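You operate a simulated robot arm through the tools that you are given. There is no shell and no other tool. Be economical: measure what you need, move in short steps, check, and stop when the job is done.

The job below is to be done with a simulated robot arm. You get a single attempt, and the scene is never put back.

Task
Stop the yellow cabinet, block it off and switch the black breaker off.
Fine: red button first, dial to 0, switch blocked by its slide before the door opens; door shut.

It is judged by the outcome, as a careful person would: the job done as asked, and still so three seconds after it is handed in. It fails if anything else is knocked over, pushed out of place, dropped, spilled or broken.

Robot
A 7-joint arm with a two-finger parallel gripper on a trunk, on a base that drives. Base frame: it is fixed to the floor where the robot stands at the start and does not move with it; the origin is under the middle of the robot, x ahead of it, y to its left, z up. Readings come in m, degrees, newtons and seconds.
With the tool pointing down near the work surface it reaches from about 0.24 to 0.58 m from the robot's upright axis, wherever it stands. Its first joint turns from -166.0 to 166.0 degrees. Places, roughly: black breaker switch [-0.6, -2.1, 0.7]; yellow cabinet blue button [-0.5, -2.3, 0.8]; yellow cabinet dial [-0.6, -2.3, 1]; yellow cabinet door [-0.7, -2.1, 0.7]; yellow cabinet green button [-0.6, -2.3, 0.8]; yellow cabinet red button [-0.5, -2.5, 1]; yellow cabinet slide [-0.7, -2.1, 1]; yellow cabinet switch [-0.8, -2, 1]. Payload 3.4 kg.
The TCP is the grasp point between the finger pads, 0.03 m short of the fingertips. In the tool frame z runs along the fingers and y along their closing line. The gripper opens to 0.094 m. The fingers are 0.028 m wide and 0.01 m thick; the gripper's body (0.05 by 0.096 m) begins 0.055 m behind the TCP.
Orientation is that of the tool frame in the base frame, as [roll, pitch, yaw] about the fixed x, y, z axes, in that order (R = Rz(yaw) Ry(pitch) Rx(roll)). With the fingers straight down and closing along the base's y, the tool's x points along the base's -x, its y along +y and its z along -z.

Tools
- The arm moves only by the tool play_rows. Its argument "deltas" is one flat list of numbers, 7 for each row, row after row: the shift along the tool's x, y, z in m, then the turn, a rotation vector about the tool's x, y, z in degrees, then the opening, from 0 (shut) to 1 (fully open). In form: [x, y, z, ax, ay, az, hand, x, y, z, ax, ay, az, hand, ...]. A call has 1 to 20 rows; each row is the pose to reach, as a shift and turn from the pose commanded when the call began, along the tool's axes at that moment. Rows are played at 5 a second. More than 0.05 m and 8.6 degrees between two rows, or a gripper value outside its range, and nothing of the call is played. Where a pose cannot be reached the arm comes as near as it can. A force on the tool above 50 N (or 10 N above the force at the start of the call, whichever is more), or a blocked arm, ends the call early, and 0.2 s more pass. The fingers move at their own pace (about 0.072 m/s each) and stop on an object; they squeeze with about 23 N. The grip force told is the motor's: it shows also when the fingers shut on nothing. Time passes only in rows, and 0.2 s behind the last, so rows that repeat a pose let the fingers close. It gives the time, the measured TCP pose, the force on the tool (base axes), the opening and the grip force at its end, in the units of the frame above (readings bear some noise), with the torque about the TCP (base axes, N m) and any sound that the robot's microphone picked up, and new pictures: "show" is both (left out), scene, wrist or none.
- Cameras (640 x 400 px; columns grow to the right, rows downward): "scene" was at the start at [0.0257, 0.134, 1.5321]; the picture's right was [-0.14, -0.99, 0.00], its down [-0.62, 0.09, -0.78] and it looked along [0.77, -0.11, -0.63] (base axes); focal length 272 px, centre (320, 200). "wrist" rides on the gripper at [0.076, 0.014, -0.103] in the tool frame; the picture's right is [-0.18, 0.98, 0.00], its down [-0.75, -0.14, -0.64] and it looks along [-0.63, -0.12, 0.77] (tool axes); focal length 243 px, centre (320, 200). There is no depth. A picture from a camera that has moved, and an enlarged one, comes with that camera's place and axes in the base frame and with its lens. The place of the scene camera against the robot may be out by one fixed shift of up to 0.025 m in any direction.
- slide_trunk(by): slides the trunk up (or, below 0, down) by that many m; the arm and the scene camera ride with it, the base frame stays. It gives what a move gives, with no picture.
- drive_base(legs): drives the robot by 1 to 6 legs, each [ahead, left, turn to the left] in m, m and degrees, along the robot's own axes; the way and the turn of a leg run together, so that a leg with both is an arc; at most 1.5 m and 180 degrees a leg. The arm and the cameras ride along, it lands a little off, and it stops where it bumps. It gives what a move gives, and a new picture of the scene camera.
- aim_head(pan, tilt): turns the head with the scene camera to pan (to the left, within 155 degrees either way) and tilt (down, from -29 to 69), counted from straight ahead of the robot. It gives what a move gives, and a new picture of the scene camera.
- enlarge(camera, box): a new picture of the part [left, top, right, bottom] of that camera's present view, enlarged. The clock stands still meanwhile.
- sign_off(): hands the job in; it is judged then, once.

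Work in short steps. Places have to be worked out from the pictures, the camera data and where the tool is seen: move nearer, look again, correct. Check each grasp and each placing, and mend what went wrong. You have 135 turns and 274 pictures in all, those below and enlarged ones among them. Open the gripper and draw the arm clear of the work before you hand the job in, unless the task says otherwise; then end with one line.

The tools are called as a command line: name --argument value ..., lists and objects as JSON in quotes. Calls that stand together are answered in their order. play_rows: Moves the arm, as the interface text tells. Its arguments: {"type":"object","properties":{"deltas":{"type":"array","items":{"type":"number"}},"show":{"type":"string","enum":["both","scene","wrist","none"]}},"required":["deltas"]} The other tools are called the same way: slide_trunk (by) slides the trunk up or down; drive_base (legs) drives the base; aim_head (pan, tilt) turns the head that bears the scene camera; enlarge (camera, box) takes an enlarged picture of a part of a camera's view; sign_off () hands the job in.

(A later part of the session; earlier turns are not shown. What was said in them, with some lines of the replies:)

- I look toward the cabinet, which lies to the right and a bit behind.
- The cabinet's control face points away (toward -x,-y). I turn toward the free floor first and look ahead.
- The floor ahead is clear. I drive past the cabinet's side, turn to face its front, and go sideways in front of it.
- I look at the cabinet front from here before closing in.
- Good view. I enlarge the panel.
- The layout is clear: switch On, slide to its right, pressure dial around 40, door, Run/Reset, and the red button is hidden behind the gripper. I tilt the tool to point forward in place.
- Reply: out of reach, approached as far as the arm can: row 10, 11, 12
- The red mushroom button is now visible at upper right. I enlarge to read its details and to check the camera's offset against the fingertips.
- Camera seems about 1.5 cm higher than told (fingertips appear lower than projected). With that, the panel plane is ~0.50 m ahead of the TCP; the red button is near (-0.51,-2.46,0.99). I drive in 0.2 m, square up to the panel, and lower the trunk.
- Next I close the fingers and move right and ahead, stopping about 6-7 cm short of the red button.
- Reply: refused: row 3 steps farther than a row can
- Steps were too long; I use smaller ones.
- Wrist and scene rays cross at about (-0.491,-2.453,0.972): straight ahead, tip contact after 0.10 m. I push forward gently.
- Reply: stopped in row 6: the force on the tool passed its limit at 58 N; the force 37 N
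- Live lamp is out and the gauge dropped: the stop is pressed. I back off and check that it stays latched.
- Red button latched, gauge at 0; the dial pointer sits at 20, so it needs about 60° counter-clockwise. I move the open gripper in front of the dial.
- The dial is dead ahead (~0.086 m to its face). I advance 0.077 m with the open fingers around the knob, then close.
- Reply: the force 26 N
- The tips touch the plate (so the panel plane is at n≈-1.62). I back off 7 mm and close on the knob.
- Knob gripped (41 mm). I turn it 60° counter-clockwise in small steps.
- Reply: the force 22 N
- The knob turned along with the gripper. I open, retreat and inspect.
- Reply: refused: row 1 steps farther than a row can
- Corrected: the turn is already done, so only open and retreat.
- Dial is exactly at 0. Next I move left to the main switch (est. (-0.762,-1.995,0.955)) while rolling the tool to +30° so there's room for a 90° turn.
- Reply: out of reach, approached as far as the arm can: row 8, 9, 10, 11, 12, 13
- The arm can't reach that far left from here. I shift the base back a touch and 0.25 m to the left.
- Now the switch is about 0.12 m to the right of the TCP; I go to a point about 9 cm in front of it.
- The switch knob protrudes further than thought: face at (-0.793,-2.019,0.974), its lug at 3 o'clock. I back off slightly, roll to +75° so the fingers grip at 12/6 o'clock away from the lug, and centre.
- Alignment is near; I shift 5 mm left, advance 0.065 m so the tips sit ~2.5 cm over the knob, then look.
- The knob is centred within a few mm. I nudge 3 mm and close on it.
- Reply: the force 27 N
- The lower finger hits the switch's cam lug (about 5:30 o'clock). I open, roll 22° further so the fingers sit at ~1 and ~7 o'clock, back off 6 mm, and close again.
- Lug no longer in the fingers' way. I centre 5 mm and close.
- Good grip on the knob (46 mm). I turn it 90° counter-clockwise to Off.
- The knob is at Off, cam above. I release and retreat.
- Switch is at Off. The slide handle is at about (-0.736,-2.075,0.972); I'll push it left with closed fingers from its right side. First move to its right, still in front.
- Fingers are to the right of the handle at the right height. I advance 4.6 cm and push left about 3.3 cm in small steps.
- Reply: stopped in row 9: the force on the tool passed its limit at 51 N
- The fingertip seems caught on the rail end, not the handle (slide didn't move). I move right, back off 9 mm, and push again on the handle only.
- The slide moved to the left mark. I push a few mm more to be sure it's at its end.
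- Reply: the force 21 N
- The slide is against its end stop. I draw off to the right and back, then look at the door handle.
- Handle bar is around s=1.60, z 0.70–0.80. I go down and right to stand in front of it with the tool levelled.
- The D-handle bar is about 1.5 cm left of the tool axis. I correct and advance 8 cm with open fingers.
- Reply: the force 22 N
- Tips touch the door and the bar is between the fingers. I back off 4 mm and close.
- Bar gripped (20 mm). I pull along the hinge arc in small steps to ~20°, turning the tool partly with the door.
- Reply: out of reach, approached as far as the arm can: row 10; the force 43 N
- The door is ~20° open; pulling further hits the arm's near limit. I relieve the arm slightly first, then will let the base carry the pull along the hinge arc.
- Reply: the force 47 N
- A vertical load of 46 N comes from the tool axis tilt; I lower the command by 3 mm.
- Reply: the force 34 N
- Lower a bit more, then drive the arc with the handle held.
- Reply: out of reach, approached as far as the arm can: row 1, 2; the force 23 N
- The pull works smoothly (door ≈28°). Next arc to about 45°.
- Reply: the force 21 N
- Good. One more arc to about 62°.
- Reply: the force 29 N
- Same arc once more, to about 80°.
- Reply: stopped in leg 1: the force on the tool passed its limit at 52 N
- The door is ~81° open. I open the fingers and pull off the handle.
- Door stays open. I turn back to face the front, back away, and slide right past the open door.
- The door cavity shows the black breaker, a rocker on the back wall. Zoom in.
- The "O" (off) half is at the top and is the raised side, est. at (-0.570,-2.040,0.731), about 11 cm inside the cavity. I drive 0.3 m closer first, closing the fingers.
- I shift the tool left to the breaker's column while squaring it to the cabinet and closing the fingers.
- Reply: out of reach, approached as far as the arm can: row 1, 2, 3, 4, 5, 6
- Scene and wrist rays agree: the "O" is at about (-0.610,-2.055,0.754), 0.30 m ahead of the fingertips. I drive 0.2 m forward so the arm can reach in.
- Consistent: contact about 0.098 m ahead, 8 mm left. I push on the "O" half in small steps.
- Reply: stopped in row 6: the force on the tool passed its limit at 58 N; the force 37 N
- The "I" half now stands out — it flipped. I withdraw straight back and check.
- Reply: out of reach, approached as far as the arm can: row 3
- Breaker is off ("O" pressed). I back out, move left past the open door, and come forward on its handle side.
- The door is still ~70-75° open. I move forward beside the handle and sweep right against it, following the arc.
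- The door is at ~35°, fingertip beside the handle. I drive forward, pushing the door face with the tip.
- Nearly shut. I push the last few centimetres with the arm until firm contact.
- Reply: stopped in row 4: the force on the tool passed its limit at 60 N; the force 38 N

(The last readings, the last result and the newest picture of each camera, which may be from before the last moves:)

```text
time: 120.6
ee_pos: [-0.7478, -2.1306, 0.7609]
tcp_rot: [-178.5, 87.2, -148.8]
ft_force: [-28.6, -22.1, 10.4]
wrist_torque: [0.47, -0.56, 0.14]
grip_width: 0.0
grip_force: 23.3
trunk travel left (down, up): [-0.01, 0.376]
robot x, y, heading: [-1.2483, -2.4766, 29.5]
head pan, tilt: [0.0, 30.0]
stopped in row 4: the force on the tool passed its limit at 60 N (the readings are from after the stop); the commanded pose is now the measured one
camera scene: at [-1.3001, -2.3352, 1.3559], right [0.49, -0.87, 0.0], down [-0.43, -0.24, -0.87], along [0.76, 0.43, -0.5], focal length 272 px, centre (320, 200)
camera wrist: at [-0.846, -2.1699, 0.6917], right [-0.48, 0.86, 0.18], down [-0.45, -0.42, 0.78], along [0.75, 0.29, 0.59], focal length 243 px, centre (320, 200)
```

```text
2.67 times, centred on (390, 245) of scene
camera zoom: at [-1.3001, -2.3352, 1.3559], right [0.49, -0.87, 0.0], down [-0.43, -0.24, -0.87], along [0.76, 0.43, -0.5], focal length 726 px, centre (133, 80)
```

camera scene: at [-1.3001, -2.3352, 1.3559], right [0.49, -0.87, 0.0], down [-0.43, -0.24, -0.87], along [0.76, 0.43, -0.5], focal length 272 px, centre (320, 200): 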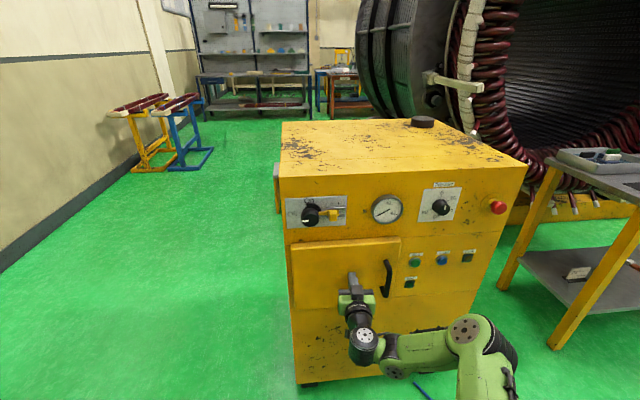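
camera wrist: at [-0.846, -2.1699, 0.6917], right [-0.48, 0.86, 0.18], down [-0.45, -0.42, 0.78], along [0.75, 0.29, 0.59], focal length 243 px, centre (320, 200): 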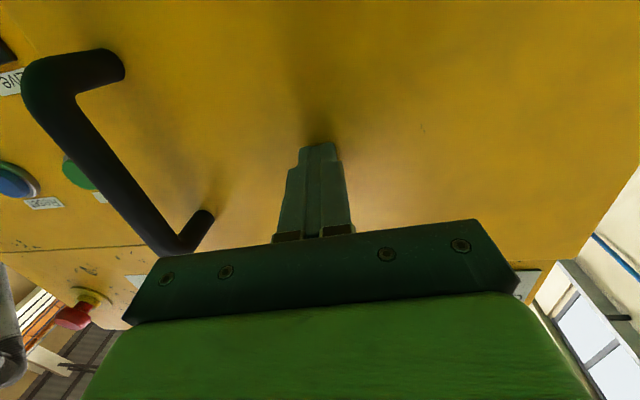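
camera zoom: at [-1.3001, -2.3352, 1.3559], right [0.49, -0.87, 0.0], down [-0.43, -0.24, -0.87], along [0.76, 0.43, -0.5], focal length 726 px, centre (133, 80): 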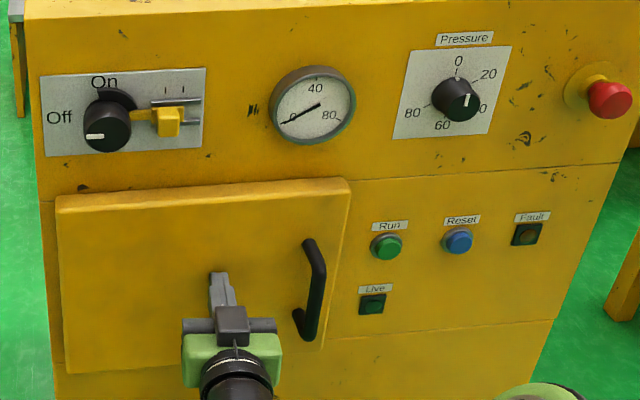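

It looks shut, but I push once more nearer the free edge, just left of the handle, to be sure.

play_rows --deltas '[0, 0, -0.02, 0, 0, 0, 0, 0, -0.035, -0.02, 0, 0, 0, 0, 0, -0.065, -0.02, 0, 0, 0, 0, 0, -0.065, -0.004, 0, 0, 0, 0, 0, -0.065, 0.003, 0, 0, 0, 0, 0, -0.065, 0.008, 0, 0, 0, 0, 0, -0.065, 0.012, 0, 0, 0, 0, 0, -0.065, 0.016, 0, 0, 0, 0]'

enlarge --camera "scene" --box '[350, 220, 430, 270]'

```text
time: 122.1
ee_pos: [-0.7102, -2.1828, 0.7564]
tcp_rot: [-178.6, 86.8, -148.7]
ft_force: [-28.0, -18.5, 10.1]
wrist_torque: [0.45, -0.54, 0.27]
grip_width: 0.0
grip_force: 23.0
trunk travel left (down, up): [-0.01, 0.376]
robot x, y, heading: [-1.2486, -2.4735, 29.2]
head pan, tilt: [0.0, 30.0]
stopped in row 7: the force on the tool passed its limit at 58 N (the readings are from after the stop); the commanded pose is now the measured one
camera scene: at [-1.3008, -2.335, 1.3558], right [0.49, -0.87, 0.0], down [-0.43, -0.24, -0.87], along [0.76, 0.42, -0.5], focal length 272 px, centre (320, 200)
camera wrist: at [-0.809, -2.2232, 0.6883], right [-0.48, 0.86, 0.18], down [-0.45, -0.42, 0.79], along [0.75, 0.3, 0.59], focal length 243 px, centre (320, 200)
```

scene: 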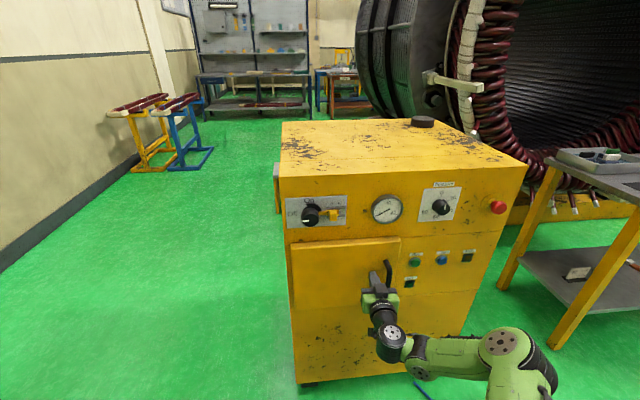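
wrist: 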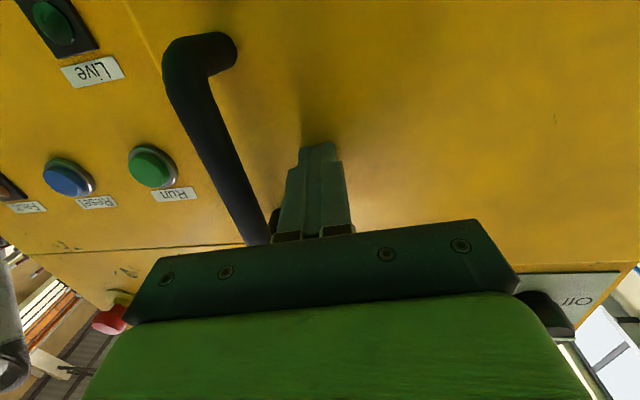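

```text
8.00 times, centred on (390, 245) of scene
camera zoom: at [-1.3008, -2.335, 1.3558], right [0.49, -0.87, 0.0], down [-0.43, -0.24, -0.87], along [0.76, 0.42, -0.5], focal length 2179 px, centre (-240, -160)
```

zoom: 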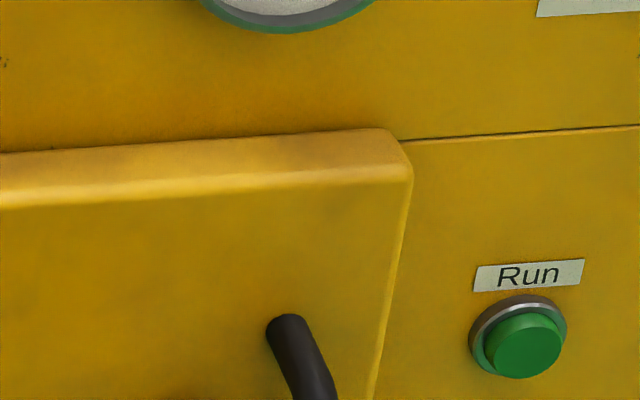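

The door is shut (tip plane matches the closed face, no gap). I draw the arm back, drive clear and open the gripper.

play_rows --deltas '[0, 0.01, -0.03, 0, 0, 0, 0, 0, 0.01, -0.06, 0, 0, 0, 0]' --show "none"

drive_base --legs '[[-0.4, 0, 0]]'

play_rows --deltas '[0, 0, 0, 0, 0, 0, 0.6, 0, 0, 0, 0, 0, 0, 0.6]' --show "scene"

enlarge --camera "scene" --box '[280, 130, 520, 280]'

```text
time: 122.7
ee_pos: [-0.7569, -2.1987, 0.76]
tcp_rot: [-174.7, 86.2, -144.8]
ft_force: [-0.3, 0.1, 0.1]
wrist_torque: [-0.01, -0.01, -0.01]
grip_width: 0.0001
grip_force: 22.8
out of reach, approached as far as the arm can: row 2
trunk travel left (down, up): [-0.01, 0.376]
robot x, y, heading: [-1.2473, -2.4738, 29.4]
head pan, tilt: [0.0, 30.0]
```

```text
time: 125.2
ee_pos: [-1.1133, -2.3983, 0.7601]
tcp_rot: [-176.0, 86.2, -145.8]
ft_force: [-0.4, 0.3, -0.4]
wrist_torque: [0.03, 0.01, -0.02]
grip_width: 0.0002
grip_force: 22.9
trunk travel left (down, up): [-0.01, 0.376]
robot x, y, heading: [-1.6024, -2.674, 29.4]
head pan, tilt: [0.0, 30.0]
camera scene: at [-1.652, -2.5319, 1.3555], right [0.49, -0.87, 0.0], down [-0.44, -0.25, -0.87], along [0.75, 0.43, -0.5], focal length 272 px, centre (320, 200)
```

scene: 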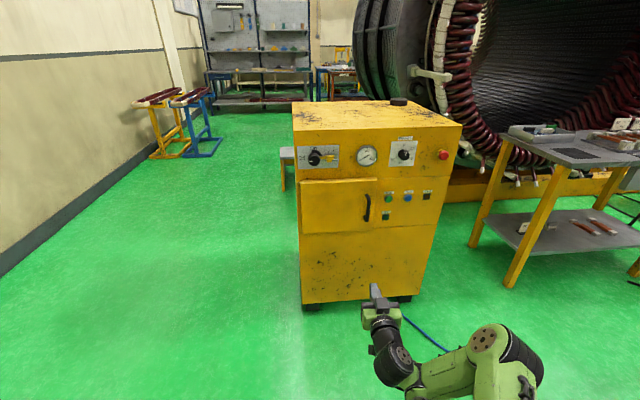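

```text
time: 125.8
ee_pos: [-1.115, -2.3994, 0.7608]
tcp_rot: [-176.0, 86.3, -145.7]
ft_force: [-0.2, 0.3, 0.0]
wrist_torque: [-0.02, -0.01, 0.02]
grip_width: 0.0566
grip_force: 0.0
trunk travel left (down, up): [-0.01, 0.376]
robot x, y, heading: [-1.6047, -2.6737, 29.8]
head pan, tilt: [0.0, 30.0]
camera scene: at [-1.6518, -2.5318, 1.3554], right [0.49, -0.87, 0.0], down [-0.44, -0.25, -0.87], along [0.75, 0.43, -0.5], focal length 272 px, centre (320, 200)
```

scene: 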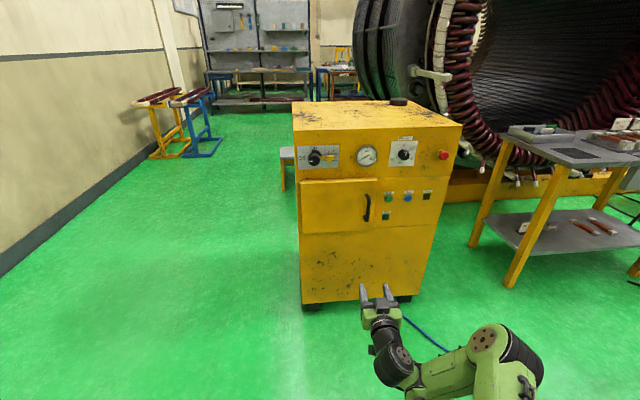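

```text
2.67 times, centred on (400, 205) of scene
camera zoom: at [-1.6518, -2.5318, 1.3554], right [0.49, -0.87, 0.0], down [-0.44, -0.25, -0.87], along [0.75, 0.43, -0.5], focal length 726 px, centre (107, 187)
```

zoom: 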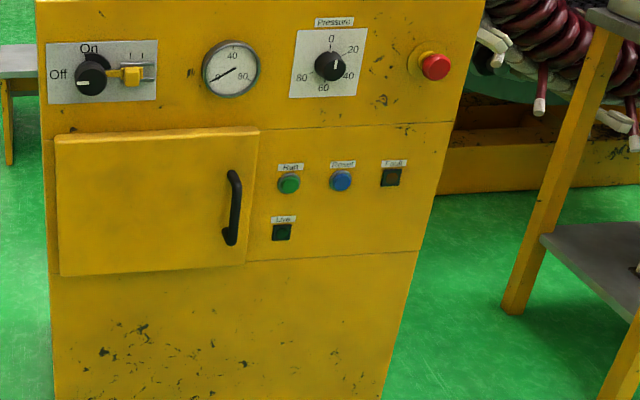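

All states look right: red latched, dial 0, switch Off with the slide in, door shut, lamp out, arm clear and gripper open. I hand the job in.

sign_off

```text
The job is handed in.
```

The yellow cabinet is stopped and blocked off, and the black breaker is off: I pressed the red button first, set the dial to 0, turned the switch to Off and slid its block in before opening the door, then shut the door again.
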